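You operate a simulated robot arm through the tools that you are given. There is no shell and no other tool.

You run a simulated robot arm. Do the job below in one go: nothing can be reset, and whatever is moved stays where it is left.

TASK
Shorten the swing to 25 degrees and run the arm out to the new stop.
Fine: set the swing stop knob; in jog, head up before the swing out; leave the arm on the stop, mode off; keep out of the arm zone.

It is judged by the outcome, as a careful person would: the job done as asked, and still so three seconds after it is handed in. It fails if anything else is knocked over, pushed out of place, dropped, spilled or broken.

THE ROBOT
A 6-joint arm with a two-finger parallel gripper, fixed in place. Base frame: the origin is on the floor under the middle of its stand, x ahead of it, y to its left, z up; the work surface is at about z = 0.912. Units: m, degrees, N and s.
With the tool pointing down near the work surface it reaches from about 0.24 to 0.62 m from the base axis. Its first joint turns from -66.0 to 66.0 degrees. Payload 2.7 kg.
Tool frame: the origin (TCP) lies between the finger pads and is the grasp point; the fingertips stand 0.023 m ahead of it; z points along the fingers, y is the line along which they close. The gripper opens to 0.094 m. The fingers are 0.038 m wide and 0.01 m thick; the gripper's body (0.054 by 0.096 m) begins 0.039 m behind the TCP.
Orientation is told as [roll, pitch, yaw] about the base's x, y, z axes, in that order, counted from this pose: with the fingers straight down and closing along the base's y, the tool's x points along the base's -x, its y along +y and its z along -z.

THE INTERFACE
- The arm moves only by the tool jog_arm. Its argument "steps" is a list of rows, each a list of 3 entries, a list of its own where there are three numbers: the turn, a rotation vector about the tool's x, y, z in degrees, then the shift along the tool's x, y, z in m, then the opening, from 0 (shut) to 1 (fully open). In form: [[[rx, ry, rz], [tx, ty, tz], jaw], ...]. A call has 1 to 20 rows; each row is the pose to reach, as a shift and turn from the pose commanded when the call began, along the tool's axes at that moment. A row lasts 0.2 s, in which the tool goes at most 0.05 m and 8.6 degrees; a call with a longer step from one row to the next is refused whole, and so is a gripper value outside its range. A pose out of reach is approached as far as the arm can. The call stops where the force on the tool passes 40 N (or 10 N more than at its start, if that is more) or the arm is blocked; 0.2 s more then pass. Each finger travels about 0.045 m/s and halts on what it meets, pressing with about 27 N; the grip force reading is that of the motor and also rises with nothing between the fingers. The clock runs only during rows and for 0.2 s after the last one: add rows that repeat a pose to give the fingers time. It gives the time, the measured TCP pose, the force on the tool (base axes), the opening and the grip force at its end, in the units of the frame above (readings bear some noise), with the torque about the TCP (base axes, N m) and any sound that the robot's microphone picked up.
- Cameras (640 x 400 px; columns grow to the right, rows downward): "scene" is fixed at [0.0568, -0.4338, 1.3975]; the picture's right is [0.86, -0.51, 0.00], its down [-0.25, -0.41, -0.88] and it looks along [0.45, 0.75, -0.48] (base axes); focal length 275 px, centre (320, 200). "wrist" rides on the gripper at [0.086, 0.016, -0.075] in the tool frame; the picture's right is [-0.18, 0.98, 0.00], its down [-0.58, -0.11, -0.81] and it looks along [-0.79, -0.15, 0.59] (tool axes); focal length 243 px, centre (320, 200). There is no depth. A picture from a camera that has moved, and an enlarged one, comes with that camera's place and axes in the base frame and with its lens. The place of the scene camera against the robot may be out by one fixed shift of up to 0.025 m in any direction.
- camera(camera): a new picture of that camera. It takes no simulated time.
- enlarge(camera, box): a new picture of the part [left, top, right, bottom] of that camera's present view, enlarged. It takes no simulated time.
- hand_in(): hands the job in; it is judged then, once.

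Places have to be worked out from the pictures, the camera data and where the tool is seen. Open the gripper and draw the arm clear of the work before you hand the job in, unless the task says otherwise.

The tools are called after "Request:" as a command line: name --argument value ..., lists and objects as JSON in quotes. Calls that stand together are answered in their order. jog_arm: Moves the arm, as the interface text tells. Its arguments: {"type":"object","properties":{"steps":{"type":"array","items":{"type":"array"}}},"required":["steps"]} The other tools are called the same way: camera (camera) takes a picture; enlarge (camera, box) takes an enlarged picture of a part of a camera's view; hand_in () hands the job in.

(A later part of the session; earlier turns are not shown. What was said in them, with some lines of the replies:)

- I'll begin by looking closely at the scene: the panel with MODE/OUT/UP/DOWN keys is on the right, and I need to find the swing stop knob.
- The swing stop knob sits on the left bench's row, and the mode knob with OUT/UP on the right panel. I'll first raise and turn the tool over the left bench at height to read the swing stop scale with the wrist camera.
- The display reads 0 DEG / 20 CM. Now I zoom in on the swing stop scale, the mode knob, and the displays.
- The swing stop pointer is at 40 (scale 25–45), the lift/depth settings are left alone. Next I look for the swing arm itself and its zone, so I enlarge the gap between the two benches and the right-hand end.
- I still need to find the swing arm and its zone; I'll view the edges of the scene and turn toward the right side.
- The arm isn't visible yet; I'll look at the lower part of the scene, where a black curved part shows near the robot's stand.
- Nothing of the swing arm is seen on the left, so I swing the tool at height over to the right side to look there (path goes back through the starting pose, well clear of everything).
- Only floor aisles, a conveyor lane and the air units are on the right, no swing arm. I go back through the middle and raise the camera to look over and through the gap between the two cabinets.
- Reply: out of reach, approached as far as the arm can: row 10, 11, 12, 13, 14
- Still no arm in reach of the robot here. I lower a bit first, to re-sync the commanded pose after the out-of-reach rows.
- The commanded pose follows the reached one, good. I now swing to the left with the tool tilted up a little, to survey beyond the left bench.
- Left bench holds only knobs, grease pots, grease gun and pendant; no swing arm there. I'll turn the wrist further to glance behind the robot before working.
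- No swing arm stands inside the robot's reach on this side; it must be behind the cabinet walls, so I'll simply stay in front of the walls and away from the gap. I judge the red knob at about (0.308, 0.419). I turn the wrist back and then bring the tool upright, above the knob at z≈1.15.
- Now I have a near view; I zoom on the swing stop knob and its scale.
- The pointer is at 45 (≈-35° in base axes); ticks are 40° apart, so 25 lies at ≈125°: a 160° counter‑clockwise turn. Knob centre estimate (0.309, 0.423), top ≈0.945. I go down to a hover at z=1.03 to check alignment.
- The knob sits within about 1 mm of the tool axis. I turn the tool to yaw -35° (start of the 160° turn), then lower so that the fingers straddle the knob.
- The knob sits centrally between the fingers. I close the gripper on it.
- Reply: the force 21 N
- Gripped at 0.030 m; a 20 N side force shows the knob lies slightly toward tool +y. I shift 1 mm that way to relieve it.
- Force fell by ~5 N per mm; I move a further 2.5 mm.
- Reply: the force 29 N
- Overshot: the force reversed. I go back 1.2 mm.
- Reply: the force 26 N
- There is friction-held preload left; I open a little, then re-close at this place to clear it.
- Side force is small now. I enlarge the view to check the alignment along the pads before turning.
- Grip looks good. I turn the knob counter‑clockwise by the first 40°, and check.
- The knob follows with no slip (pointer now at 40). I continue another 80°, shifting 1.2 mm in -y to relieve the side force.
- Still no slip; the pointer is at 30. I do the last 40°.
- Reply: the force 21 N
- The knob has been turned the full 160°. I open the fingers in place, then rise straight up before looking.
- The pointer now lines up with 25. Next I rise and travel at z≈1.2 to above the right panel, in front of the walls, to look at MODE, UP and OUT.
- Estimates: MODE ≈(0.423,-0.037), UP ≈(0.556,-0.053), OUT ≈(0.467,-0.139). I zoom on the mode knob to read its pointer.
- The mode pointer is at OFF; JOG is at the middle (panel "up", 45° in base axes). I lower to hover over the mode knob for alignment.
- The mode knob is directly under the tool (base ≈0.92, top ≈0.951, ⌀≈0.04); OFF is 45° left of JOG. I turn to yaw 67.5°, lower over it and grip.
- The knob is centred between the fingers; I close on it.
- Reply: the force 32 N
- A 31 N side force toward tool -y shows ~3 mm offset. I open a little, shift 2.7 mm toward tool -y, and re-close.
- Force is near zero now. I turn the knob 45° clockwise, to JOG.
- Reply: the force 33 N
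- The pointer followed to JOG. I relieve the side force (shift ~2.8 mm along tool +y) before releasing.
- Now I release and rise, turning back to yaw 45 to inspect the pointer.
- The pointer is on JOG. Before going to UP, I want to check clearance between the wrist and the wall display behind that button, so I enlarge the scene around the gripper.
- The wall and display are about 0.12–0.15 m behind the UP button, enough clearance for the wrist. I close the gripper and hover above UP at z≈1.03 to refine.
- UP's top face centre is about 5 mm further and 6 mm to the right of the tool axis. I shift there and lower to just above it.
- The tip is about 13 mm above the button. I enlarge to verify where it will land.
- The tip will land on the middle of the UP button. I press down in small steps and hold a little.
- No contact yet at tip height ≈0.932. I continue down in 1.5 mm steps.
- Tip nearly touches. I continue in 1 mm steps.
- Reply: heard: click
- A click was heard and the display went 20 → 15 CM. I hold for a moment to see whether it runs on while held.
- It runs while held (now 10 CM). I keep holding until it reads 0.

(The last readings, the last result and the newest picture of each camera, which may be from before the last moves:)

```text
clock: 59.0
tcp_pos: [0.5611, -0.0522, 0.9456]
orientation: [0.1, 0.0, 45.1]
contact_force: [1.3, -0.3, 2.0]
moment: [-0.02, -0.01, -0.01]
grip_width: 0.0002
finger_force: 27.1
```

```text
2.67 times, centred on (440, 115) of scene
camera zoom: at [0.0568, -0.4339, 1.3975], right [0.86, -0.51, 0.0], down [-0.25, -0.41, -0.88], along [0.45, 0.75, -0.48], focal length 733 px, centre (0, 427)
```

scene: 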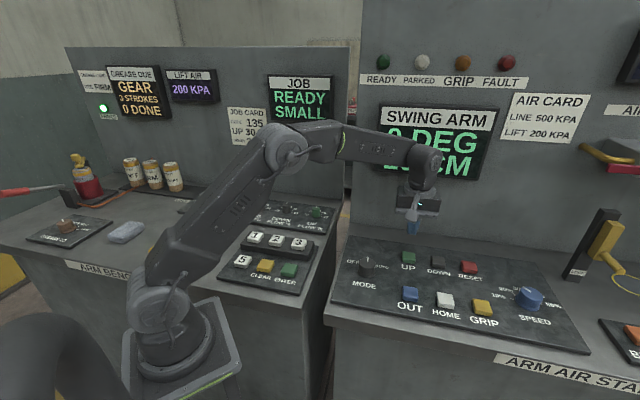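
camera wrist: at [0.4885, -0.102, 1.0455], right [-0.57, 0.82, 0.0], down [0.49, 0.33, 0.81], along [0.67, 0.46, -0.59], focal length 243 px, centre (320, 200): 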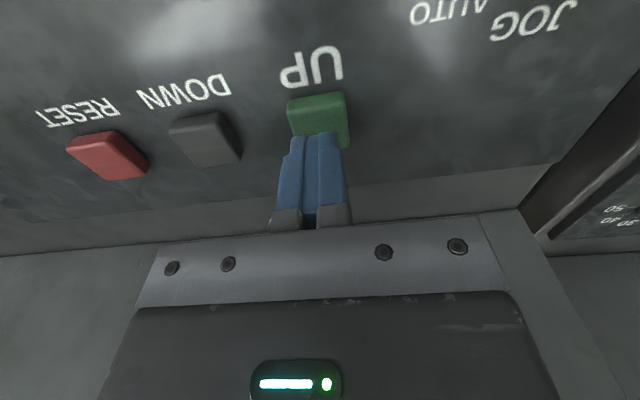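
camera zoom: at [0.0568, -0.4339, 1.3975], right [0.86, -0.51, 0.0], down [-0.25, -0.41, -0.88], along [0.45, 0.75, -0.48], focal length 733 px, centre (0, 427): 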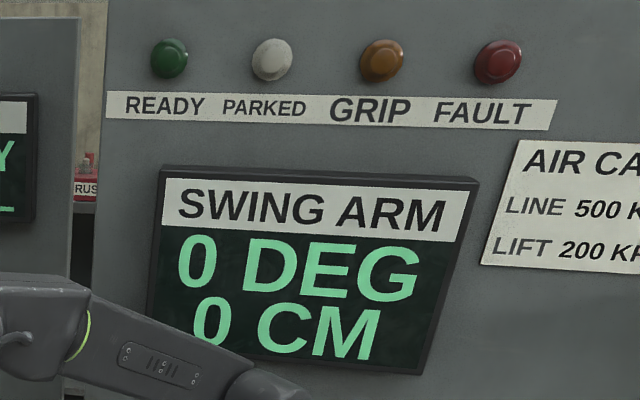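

Head is fully up (0 CM). I hold briefly to make sure, lift off, and move to hover over OUT.

Request:
jog_arm --steps '[[[0, 0, 0], [0, 0, 0], 0], [[0, 0, 0], [0, 0, 0], 0], [[0, 0, 0], [0, 0, -0.015], 0], [[0, 0, 0], [0, 0, -0.05], 0], [[0, 0, 0], [0, 0, -0.085], 0], [[0, 0, 0], [0.042, 0.001, -0.085], 0], [[0, 0, 0], [0.084, 0.002, -0.085], 0], [[0, 0, 0], [0.1255, 0.0032, -0.085], 0], [[0, 0, 0], [0.1255, 0.0032, -0.085], 0]]'

Request:
camera --camera "wrist"

Request:
enlarge --camera "wrist" --box '[224, 30, 416, 150]'

Request:
camera --camera "scene"

```text
clock: 61.0
tcp_pos: [0.4693, -0.1399, 1.0301]
orientation: [0.0, -0.2, 45.1]
contact_force: [0.3, 0.1, -0.1]
moment: [0.01, -0.01, 0.03]
grip_width: 0.0
finger_force: 26.9
```

```text
taken
camera wrist: at [0.3966, -0.19, 1.1041], right [-0.57, 0.82, 0.0], down [0.49, 0.33, 0.81], along [0.67, 0.46, -0.59], focal length 243 px, centre (320, 200)
```

wrist: 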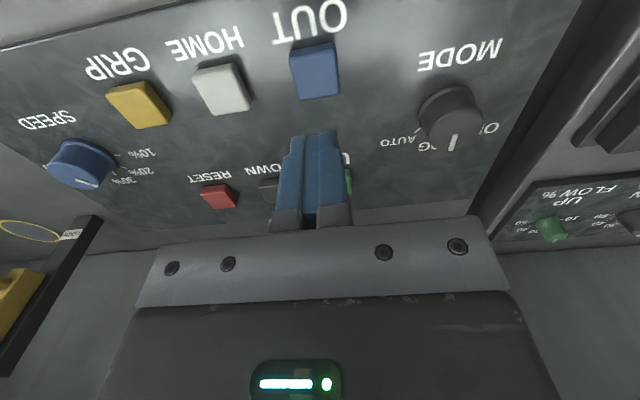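

```text
3.33 times, centred on (320, 90) of wrist
camera zoom: at [0.3966, -0.19, 1.1041], right [-0.57, 0.82, 0.0], down [0.49, 0.33, 0.81], along [0.67, 0.46, -0.59], focal length 809 px, centre (320, 567)
```

zoom: 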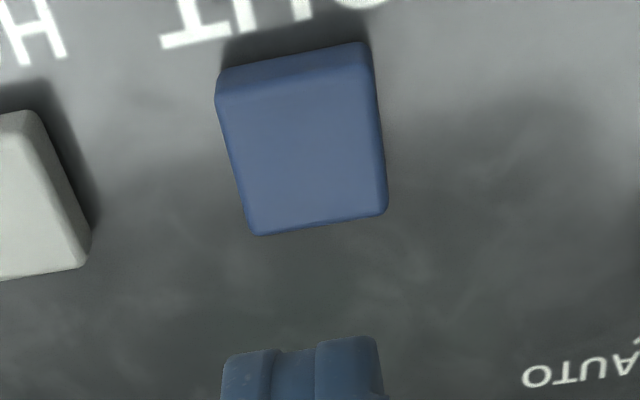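

```text
taken
```

scene: 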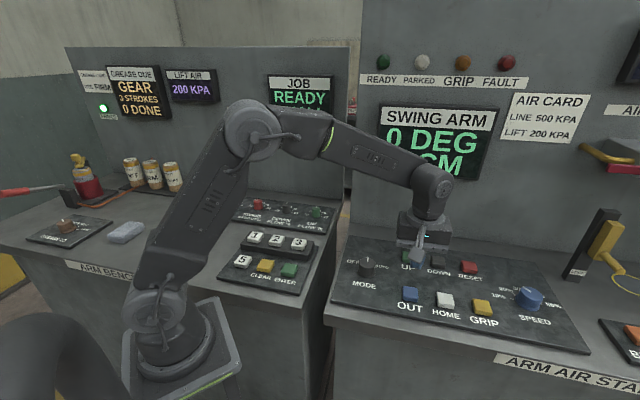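

OUT's centre is ~2 mm further and 3 mm right. I shift and lower to just above it.

Request:
jog_arm --steps '[[[0, 0, 0], [-0.0023, -0.0033, 0.02], 0], [[0, 0, 0], [-0.0023, -0.0033, 0.045], 0], [[0, 0, 0], [-0.0023, -0.0033, 0.065], 0], [[0, 0, 0], [-0.0023, -0.0033, 0.076], 0], [[0, 0, 0], [-0.0023, -0.0033, 0.076], 0]]'

Request:
enlarge --camera "wrist" --box '[240, 70, 400, 170]'

Request:
enlarge --camera "scene" --box '[340, 40, 540, 190]'

```text
clock: 62.2
tcp_pos: [0.4742, -0.1402, 0.9541]
orientation: [-0.1, -0.1, 45.1]
contact_force: [0.0, 0.4, -0.3]
moment: [-0.04, 0.01, 0.01]
grip_width: 0.0
finger_force: 27.3
```

```text
4.00 times, centred on (320, 120) of wrist
camera zoom: at [0.4015, -0.1896, 1.0278], right [-0.57, 0.82, 0.0], down [0.49, 0.33, 0.81], along [0.67, 0.46, -0.59], focal length 970 px, centre (320, 520)
```

zoom: 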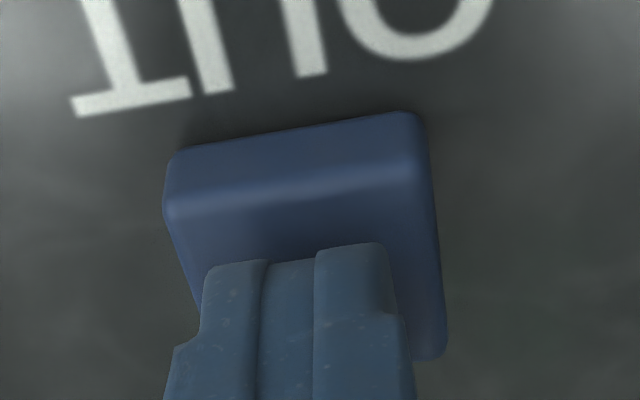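

```text
2.67 times, centred on (440, 115) of scene
camera zoom: at [0.0568, -0.4338, 1.3975], right [0.86, -0.51, 0.0], down [-0.25, -0.41, -0.88], along [0.45, 0.75, -0.48], focal length 733 px, centre (0, 427)
```

zoom: 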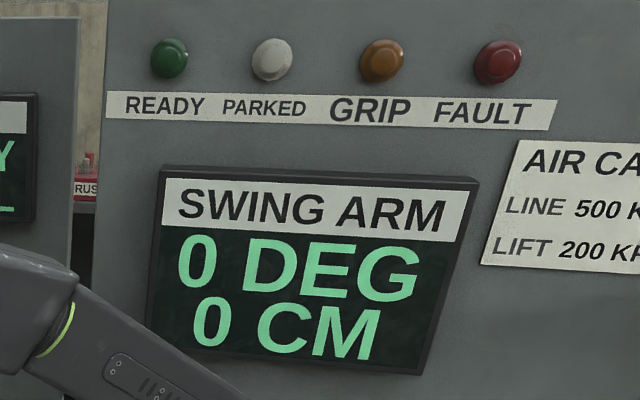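

The head holds at 0 CM and the tip is above OUT. I press down in small steps.

Request:
jog_arm --steps '[[[0, 0, 0], [0, 0, 0.003], 0], [[0, 0, 0], [0, 0, 0.005], 0], [[0, 0, 0], [0, 0, 0.0065], 0], [[0, 0, 0], [0, 0, 0.008], 0], [[0, 0, 0], [0, 0, 0.009], 0]]'

Request:
enlarge --camera "scene" --box '[340, 40, 540, 190]'

```text
clock: 63.4
tcp_pos: [0.4737, -0.1401, 0.9447]
orientation: [0.0, -0.1, 45.0]
contact_force: [-0.1, -0.5, 2.9]
moment: [-0.05, 0.01, 0.01]
grip_width: 0.0001
finger_force: 27.2
heard: click
```

```text
2.67 times, centred on (440, 115) of scene
camera zoom: at [0.0568, -0.4339, 1.3975], right [0.86, -0.51, 0.0], down [-0.25, -0.41, -0.88], along [0.45, 0.75, -0.48], focal length 733 px, centre (0, 427)
```

zoom: 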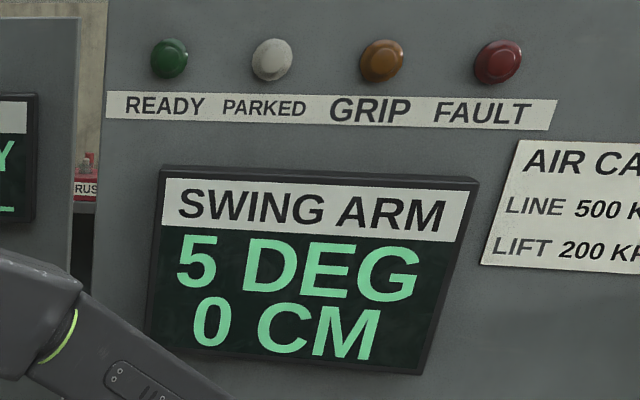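

OUT clicked and the display reads 5 DEG. I hold the button, checking the display.

Request:
jog_arm --steps '[[[0, 0, 0], [0, 0, 0], 0], [[0, 0, 0], [0, 0, 0], 0], [[0, 0, 0], [0, 0, 0], 0]]'

Request:
enlarge --camera "scene" --box '[340, 40, 540, 190]'

```text
clock: 64.2
tcp_pos: [0.4748, -0.1387, 0.9458]
orientation: [0.0, -0.1, 45.1]
contact_force: [-0.5, -0.5, 3.5]
moment: [-0.02, 0.04, 0.04]
grip_width: 0.0001
finger_force: 27.1
```

```text
2.67 times, centred on (440, 115) of scene
camera zoom: at [0.0568, -0.4338, 1.3975], right [0.86, -0.51, 0.0], down [-0.25, -0.41, -0.88], along [0.45, 0.75, -0.48], focal length 733 px, centre (0, 427)
```

zoom: 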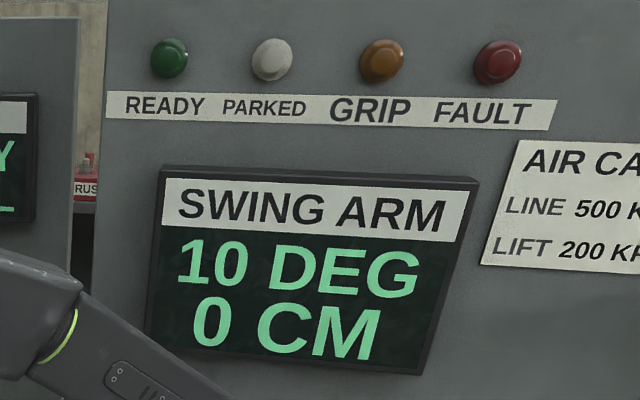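

10 DEG and rising while held; I keep holding.

Request:
jog_arm --steps '[[[0, 0, 0], [0, 0, 0], 0], [[0, 0, 0], [0, 0, 0], 0], [[0, 0, 0], [0, 0, 0], 0], [[0, 0, 0], [0, 0, 0], 0], [[0, 0, 0], [0, 0, 0], 0], [[0, 0, 0], [0, 0, 0], 0], [[0, 0, 0], [0, 0, 0], 0], [[0, 0, 0], [0, 0, 0], 0]]'

Request:
enlarge --camera "scene" --box '[340, 40, 540, 190]'

```text
clock: 66.0
tcp_pos: [0.4741, -0.1389, 0.9449]
orientation: [-0.1, -0.2, 45.0]
contact_force: [-0.2, -0.3, 2.5]
moment: [-0.04, 0.02, -0.02]
grip_width: 0.0
finger_force: 26.2
```

```text
2.67 times, centred on (440, 115) of scene
camera zoom: at [0.0568, -0.4338, 1.3975], right [0.86, -0.51, 0.0], down [-0.25, -0.41, -0.88], along [0.45, 0.75, -0.48], focal length 733 px, centre (0, 427)
```

zoom: 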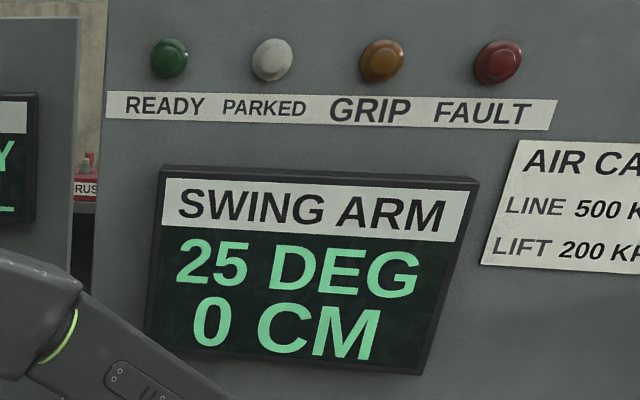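

It reads 25 DEG. I hold one more second to be sure it has come up against the stop and stays at 25.

Request:
jog_arm --steps '[[[0, 0, 0], [0, 0, 0], 0], [[0, 0, 0], [0, 0, 0], 0], [[0, 0, 0], [0, 0, 0], 0], [[0, 0, 0], [0, 0, 0], 0]]'

Request:
enlarge --camera "scene" --box '[340, 40, 540, 190]'

```text
clock: 67.0
tcp_pos: [0.4741, -0.14, 0.9457]
orientation: [-0.1, -0.2, 45.0]
contact_force: [-0.3, 0.9, 3.1]
moment: [-0.04, 0.05, -0.02]
grip_width: 0.0
finger_force: 26.6
```

```text
2.67 times, centred on (440, 115) of scene
camera zoom: at [0.0568, -0.4338, 1.3975], right [0.86, -0.51, 0.0], down [-0.25, -0.41, -0.88], along [0.45, 0.75, -0.48], focal length 733 px, centre (0, 427)
```

zoom: 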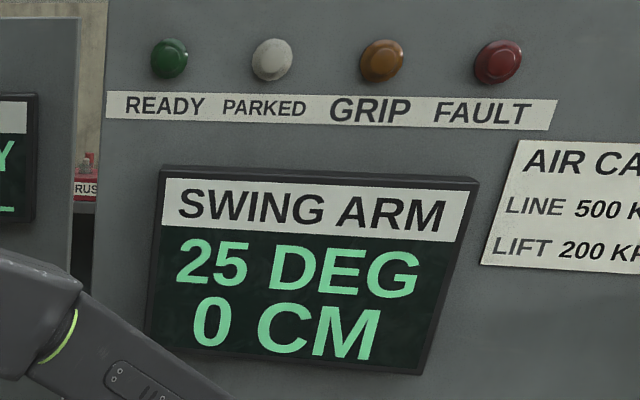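

The arm is on the 25° stop. I lift off OUT, travel at height to above the mode knob, and open the gripper.

Request:
jog_arm --steps '[[[0, 0, 0], [0, 0, -0.02], 0], [[0, 0, 0], [0, 0, -0.06], 0], [[0, 0, 0], [0, 0, -0.1], 0], [[0, 0, 0], [0, 0, -0.115], 0], [[0, 0, 0], [-0.017, 0.0345, -0.115], 0.5], [[0, 0, 0], [-0.034, 0.069, -0.115], 1], [[0, 0, 0], [-0.0511, 0.1034, -0.115], 1], [[0, 0, 0], [-0.0511, 0.1034, -0.115], 1], [[0, 0, 0], [-0.0511, 0.1034, -0.115], 1], [[0, 0, 0], [-0.0511, 0.1034, -0.115], 1]]'

Request:
camera --camera "wrist"

Request:
enlarge --camera "wrist" --box '[240, 20, 400, 120]'

Request:
camera --camera "scene"

```text
clock: 69.2
tcp_pos: [0.4372, -0.0313, 1.0577]
orientation: [0.0, -0.1, 45.1]
contact_force: [-0.3, -0.6, -0.4]
moment: [0.0, 0.0, -0.03]
grip_width: 0.0941
finger_force: 0.0
```

```text
taken
camera wrist: at [0.364, -0.0802, 1.1332], right [-0.57, 0.82, 0.0], down [0.49, 0.33, 0.81], along [0.67, 0.46, -0.59], focal length 243 px, centre (320, 200)
```

wrist: 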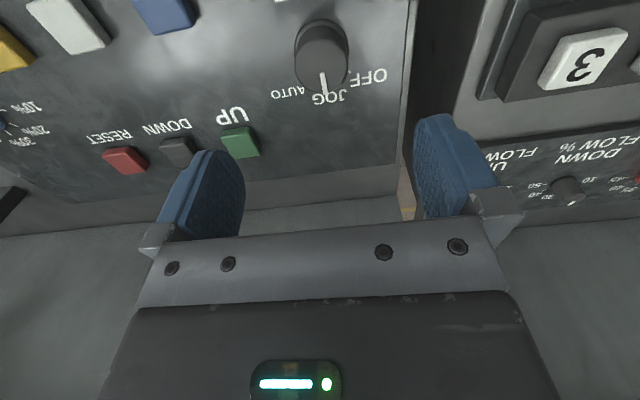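

```text
4.00 times, centred on (320, 70) of wrist
camera zoom: at [0.364, -0.0802, 1.1332], right [-0.57, 0.82, 0.0], down [0.49, 0.33, 0.81], along [0.67, 0.46, -0.59], focal length 970 px, centre (320, 720)
```

zoom: 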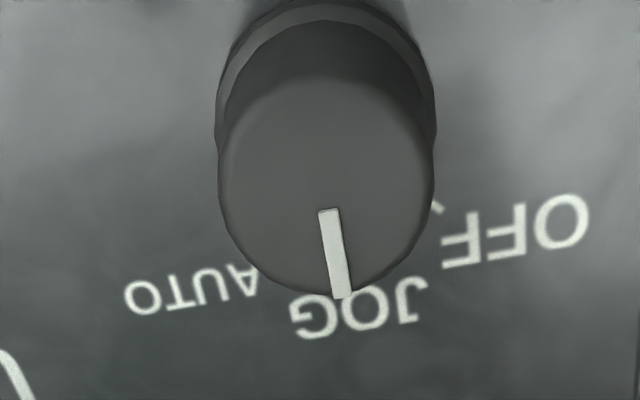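

```text
taken
```

scene: 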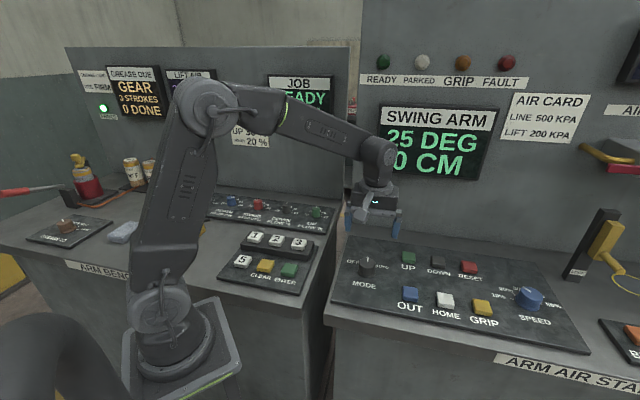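

The display holds 25 DEG / 0 CM and the knob is beneath the tool. I turn to yaw 22.5°, lower over it and grip.

Request:
jog_arm --steps '[[[0, 0, 7.5], [-0.001, 0.0004, 0], 1], [[0, 0, 15], [-0.0023, 0.0008, 0.02], 1], [[0, 0, 22.5], [-0.0023, 0.0008, 0.04], 1], [[0, 0, 22.5], [-0.0023, 0.0008, 0.06], 1], [[0, 0, 22.5], [-0.0023, 0.0008, 0.08], 1], [[0, 0, 22.5], [-0.0023, 0.0008, 0.095], 1], [[0, 0, 22.5], [-0.0023, 0.0008, 0.103], 1], [[0, 0, 22.5], [-0.0023, 0.0008, 0.103], 0.6], [[0, 0, 22.5], [-0.0023, 0.0008, 0.103], 0], [[0, 0, 22.5], [-0.0023, 0.0008, 0.103], 0], [[0, 0, 22.5], [-0.0023, 0.0008, 0.103], 0], [[0, 0, 22.5], [-0.0023, 0.0008, 0.103], 0], [[0, 0, 22.5], [-0.0023, 0.0008, 0.103], 0]]'

Request:
enlarge --camera "wrist" --box '[208, 80, 432, 220]'

```text
clock: 72.0
tcp_pos: [0.4371, -0.0294, 0.9566]
orientation: [0.1, -0.1, 22.6]
contact_force: [-0.3, 0.7, -2.0]
moment: [0.1, -0.11, 0.03]
grip_width: 0.0423
finger_force: 44.5
```

```text
2.86 times, centred on (320, 150) of wrist
camera zoom: at [0.3514, -0.0465, 1.0304], right [-0.21, 0.98, 0.0], down [0.58, 0.12, 0.81], along [0.79, 0.17, -0.59], focal length 693 px, centre (320, 343)
```

zoom: 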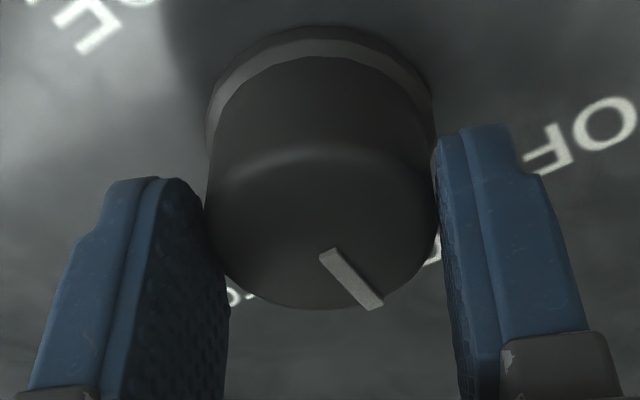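

Gripped with almost no side force. I turn the knob 45° counter‑clockwise, back to OFF.

Request:
jog_arm --steps '[[[0, 0, -7.5], [0, 0, 0], 0], [[0, 0, -15], [0, 0, 0], 0], [[0, 0, -22.5], [0, 0, 0], 0], [[0, 0, -30], [0, 0, 0], 0], [[0, 0, -37.5], [0, 0, 0], 0], [[0, 0, -45], [0, 0, 0], 0], [[0, 0, -45], [0, 0, 0], 0]]'

Request:
enlarge --camera "wrist" --box '[208, 80, 432, 220]'

Request:
camera --camera "scene"

```text
clock: 73.6
tcp_pos: [0.4391, -0.0292, 0.9554]
orientation: [0.0, -0.1, 67.8]
contact_force: [12.9, -6.1, -28.0]
moment: [-0.17, -0.2, -0.11]
grip_width: 0.0423
finger_force: 44.8
```

```text
2.86 times, centred on (320, 150) of wrist
camera zoom: at [0.3901, -0.1024, 1.0305], right [-0.84, 0.54, 0.0], down [0.32, 0.5, 0.81], along [0.44, 0.68, -0.59], focal length 693 px, centre (320, 343)
```

zoom: 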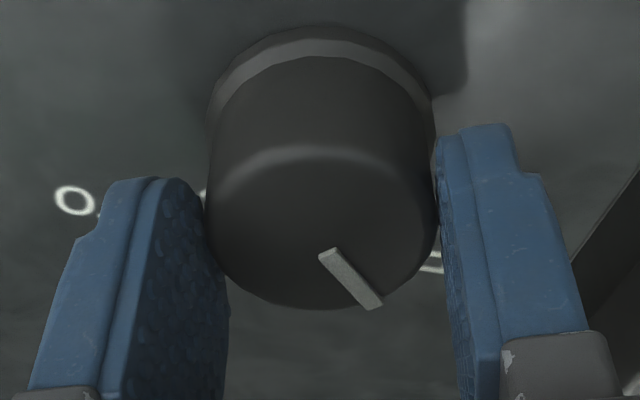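

```text
taken
```

scene: 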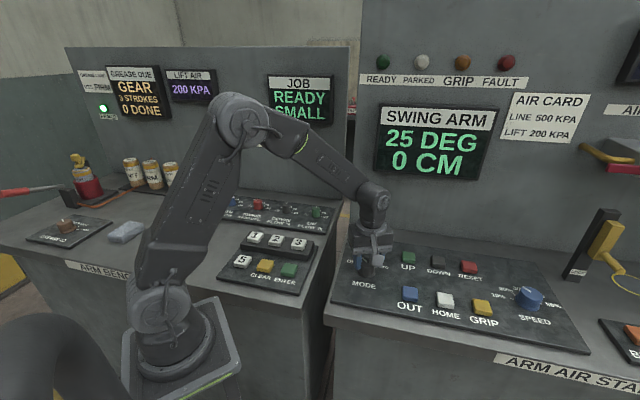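

The pointer has turned with the tool to OFF, display still 25 DEG / 0 CM. I release, rise and turn back to yaw 45 to check.

Request:
jog_arm --steps '[[[0, 0, 0], [0, 0, 0], 0.7], [[0, 0, 0], [0, 0, 0], 1], [[0, 0, 0], [0, 0, 0], 1], [[0, 0, 0], [0, 0, 0], 1], [[0, 0, 0], [0, 0, 0], 1], [[0, 0, 0], [0, 0, -0.02], 1], [[0, 0, 0], [0, 0, -0.05], 1], [[0, 0, 7.5], [0, 0, -0.09], 1], [[0, 0, 15], [0, 0, -0.105], 1], [[0, 0, 22.5], [0, 0, -0.105], 1], [[0, 0, 22.5], [0, 0, -0.105], 1]]'

Request:
enlarge --camera "wrist" --box '[224, 20, 416, 140]'

Request:
enlarge --camera "scene" --box '[320, 30, 640, 230]'

```text
clock: 76.0
tcp_pos: [0.4385, -0.0283, 1.0628]
orientation: [0.0, -0.1, 45.0]
contact_force: [-0.6, 0.1, 0.4]
moment: [-0.01, 0.0, -0.01]
grip_width: 0.0941
finger_force: 0.0
```

```text
3.33 times, centred on (320, 80) of wrist
camera zoom: at [0.3645, -0.0782, 1.1366], right [-0.56, 0.83, 0.0], down [0.49, 0.33, 0.81], along [0.67, 0.46, -0.59], focal length 809 px, centre (320, 600)
```

zoom: 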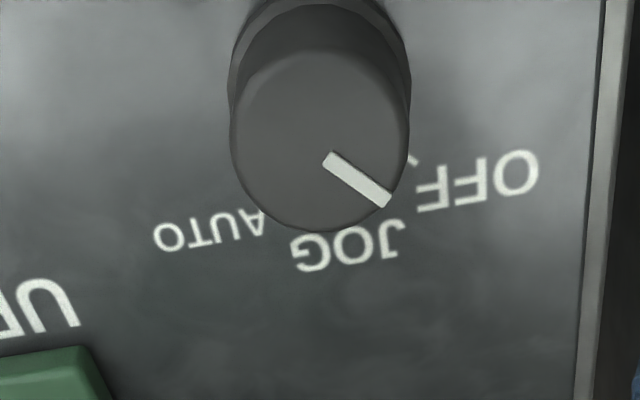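

```text
2.00 times, centred on (480, 130) of scene
camera zoom: at [0.0568, -0.4338, 1.3975], right [0.86, -0.51, 0.0], down [-0.25, -0.41, -0.88], along [0.45, 0.75, -0.48], focal length 550 px, centre (0, 340)
```

zoom: 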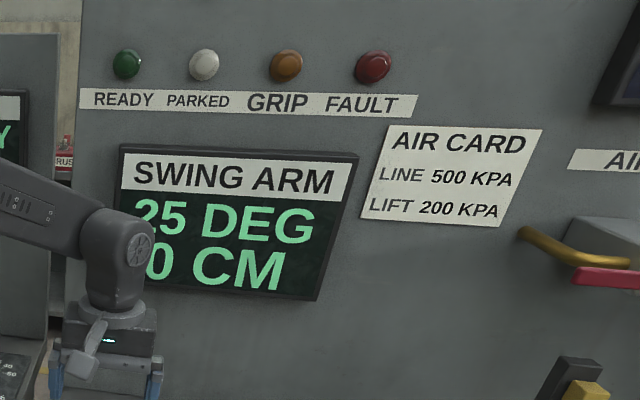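

Mode is exactly on OFF and the display shows 25 DEG / 0 CM with no fault. I withdraw the arm, gripper open, to the starting pose clear of the panels.

Request:
jog_arm --steps '[[[0, 0, 0], [0, 0, -0.045], 1], [[0, 0, 0], [0, 0, -0.09], 1], [[0, 0, 7.5], [0.016, 0.005, -0.125], 1], [[0, 0, 15], [0.032, 0.0105, -0.155], 1], [[0, 0, 22.5], [0.048, 0.016, -0.185], 1], [[0, 0, 30], [0.064, 0.0215, -0.21], 1], [[0, 0, 37.5], [0.08, 0.027, -0.225], 1], [[0, 0, 45], [0.0937, 0.0315, -0.232], 1], [[0, 0, 45], [0.0937, 0.0315, -0.232], 1]]'

Request:
camera --camera "scene"

Request:
enlarge --camera "scene" --box '[160, 170, 360, 300]'

Request:
enlarge --camera "scene" --box '[320, 230, 640, 400]'

```text
clock: 78.0
tcp_pos: [0.3491, -0.0738, 1.2932]
orientation: [0.1, -0.1, -0.1]
contact_force: [0.3, 0.3, 0.4]
moment: [-0.01, 0.0, 0.0]
grip_width: 0.0942
finger_force: 0.1
```

```text
taken
```

scene: 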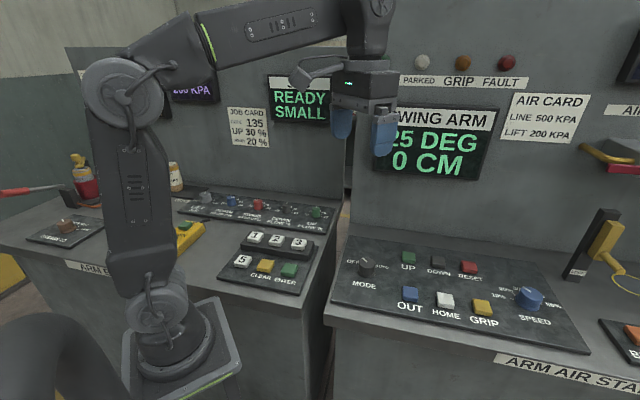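

```text
3.08 times, centred on (260, 235) of scene
camera zoom: at [0.0568, -0.4339, 1.3975], right [0.86, -0.51, 0.0], down [-0.25, -0.41, -0.88], along [0.45, 0.75, -0.48], focal length 846 px, centre (505, 92)
```

zoom: 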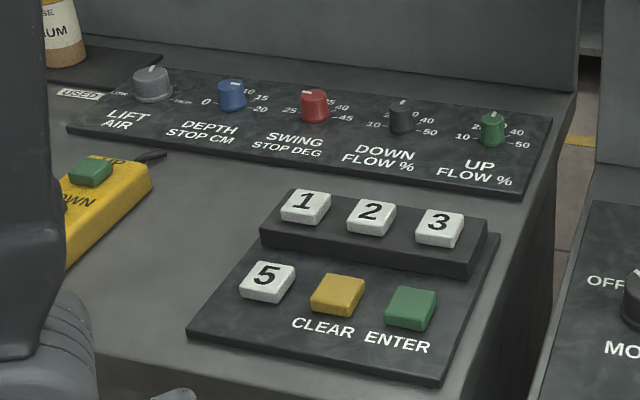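

```text
2.00 times, centred on (480, 315) of scene
camera zoom: at [0.0568, -0.4339, 1.3975], right [0.86, -0.51, 0.0], down [-0.25, -0.41, -0.88], along [0.45, 0.75, -0.48], focal length 550 px, centre (0, -30)
```

zoom: 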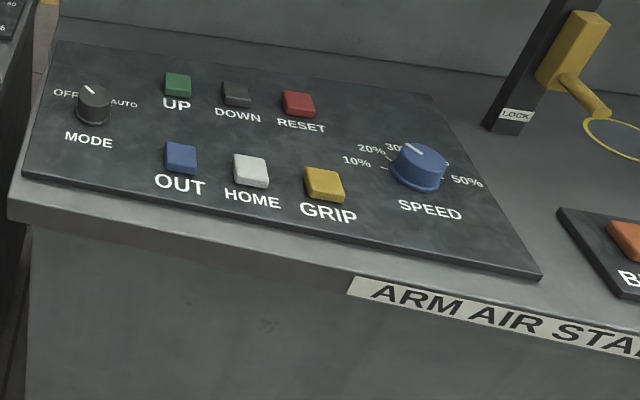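

The swing stop knob is at 25, the head is up at 0 CM, and the arm sits on the stop at 25 DEG. Mode is OFF, the other knobs are as they were, and the robot is clear with its gripper open, so I hand the job in.

Request:
hand_in

```text
The job is handed in.
```

The swing stop is now set to 25 degrees, and the arm has been run out to it and left there with the mode knob at OFF.

- **Swing stop:** I turned the knob from 45 to 25, and its pointer lines up with the 25 mark.
- **Head up first:** in JOG, I held UP until the display read 0 CM (it started at 20 CM), before touching OUT.
- **Swing out:** I held OUT until the display read 25 DEG, then for one more second; the reading stayed at 25. After I turned the mode back to OFF it still read 25 DEG and 0 CM, and no FAULT light came on.
- **Arm zone:** I never saw the swing arm or a marked zone in any camera view. I assumed it is behind the cabinet walls, so I kept the robot in front of the walls and crossed the gap between the benches only at height.

No other controls were touched. The robot is back at its starting position with the gripper open.
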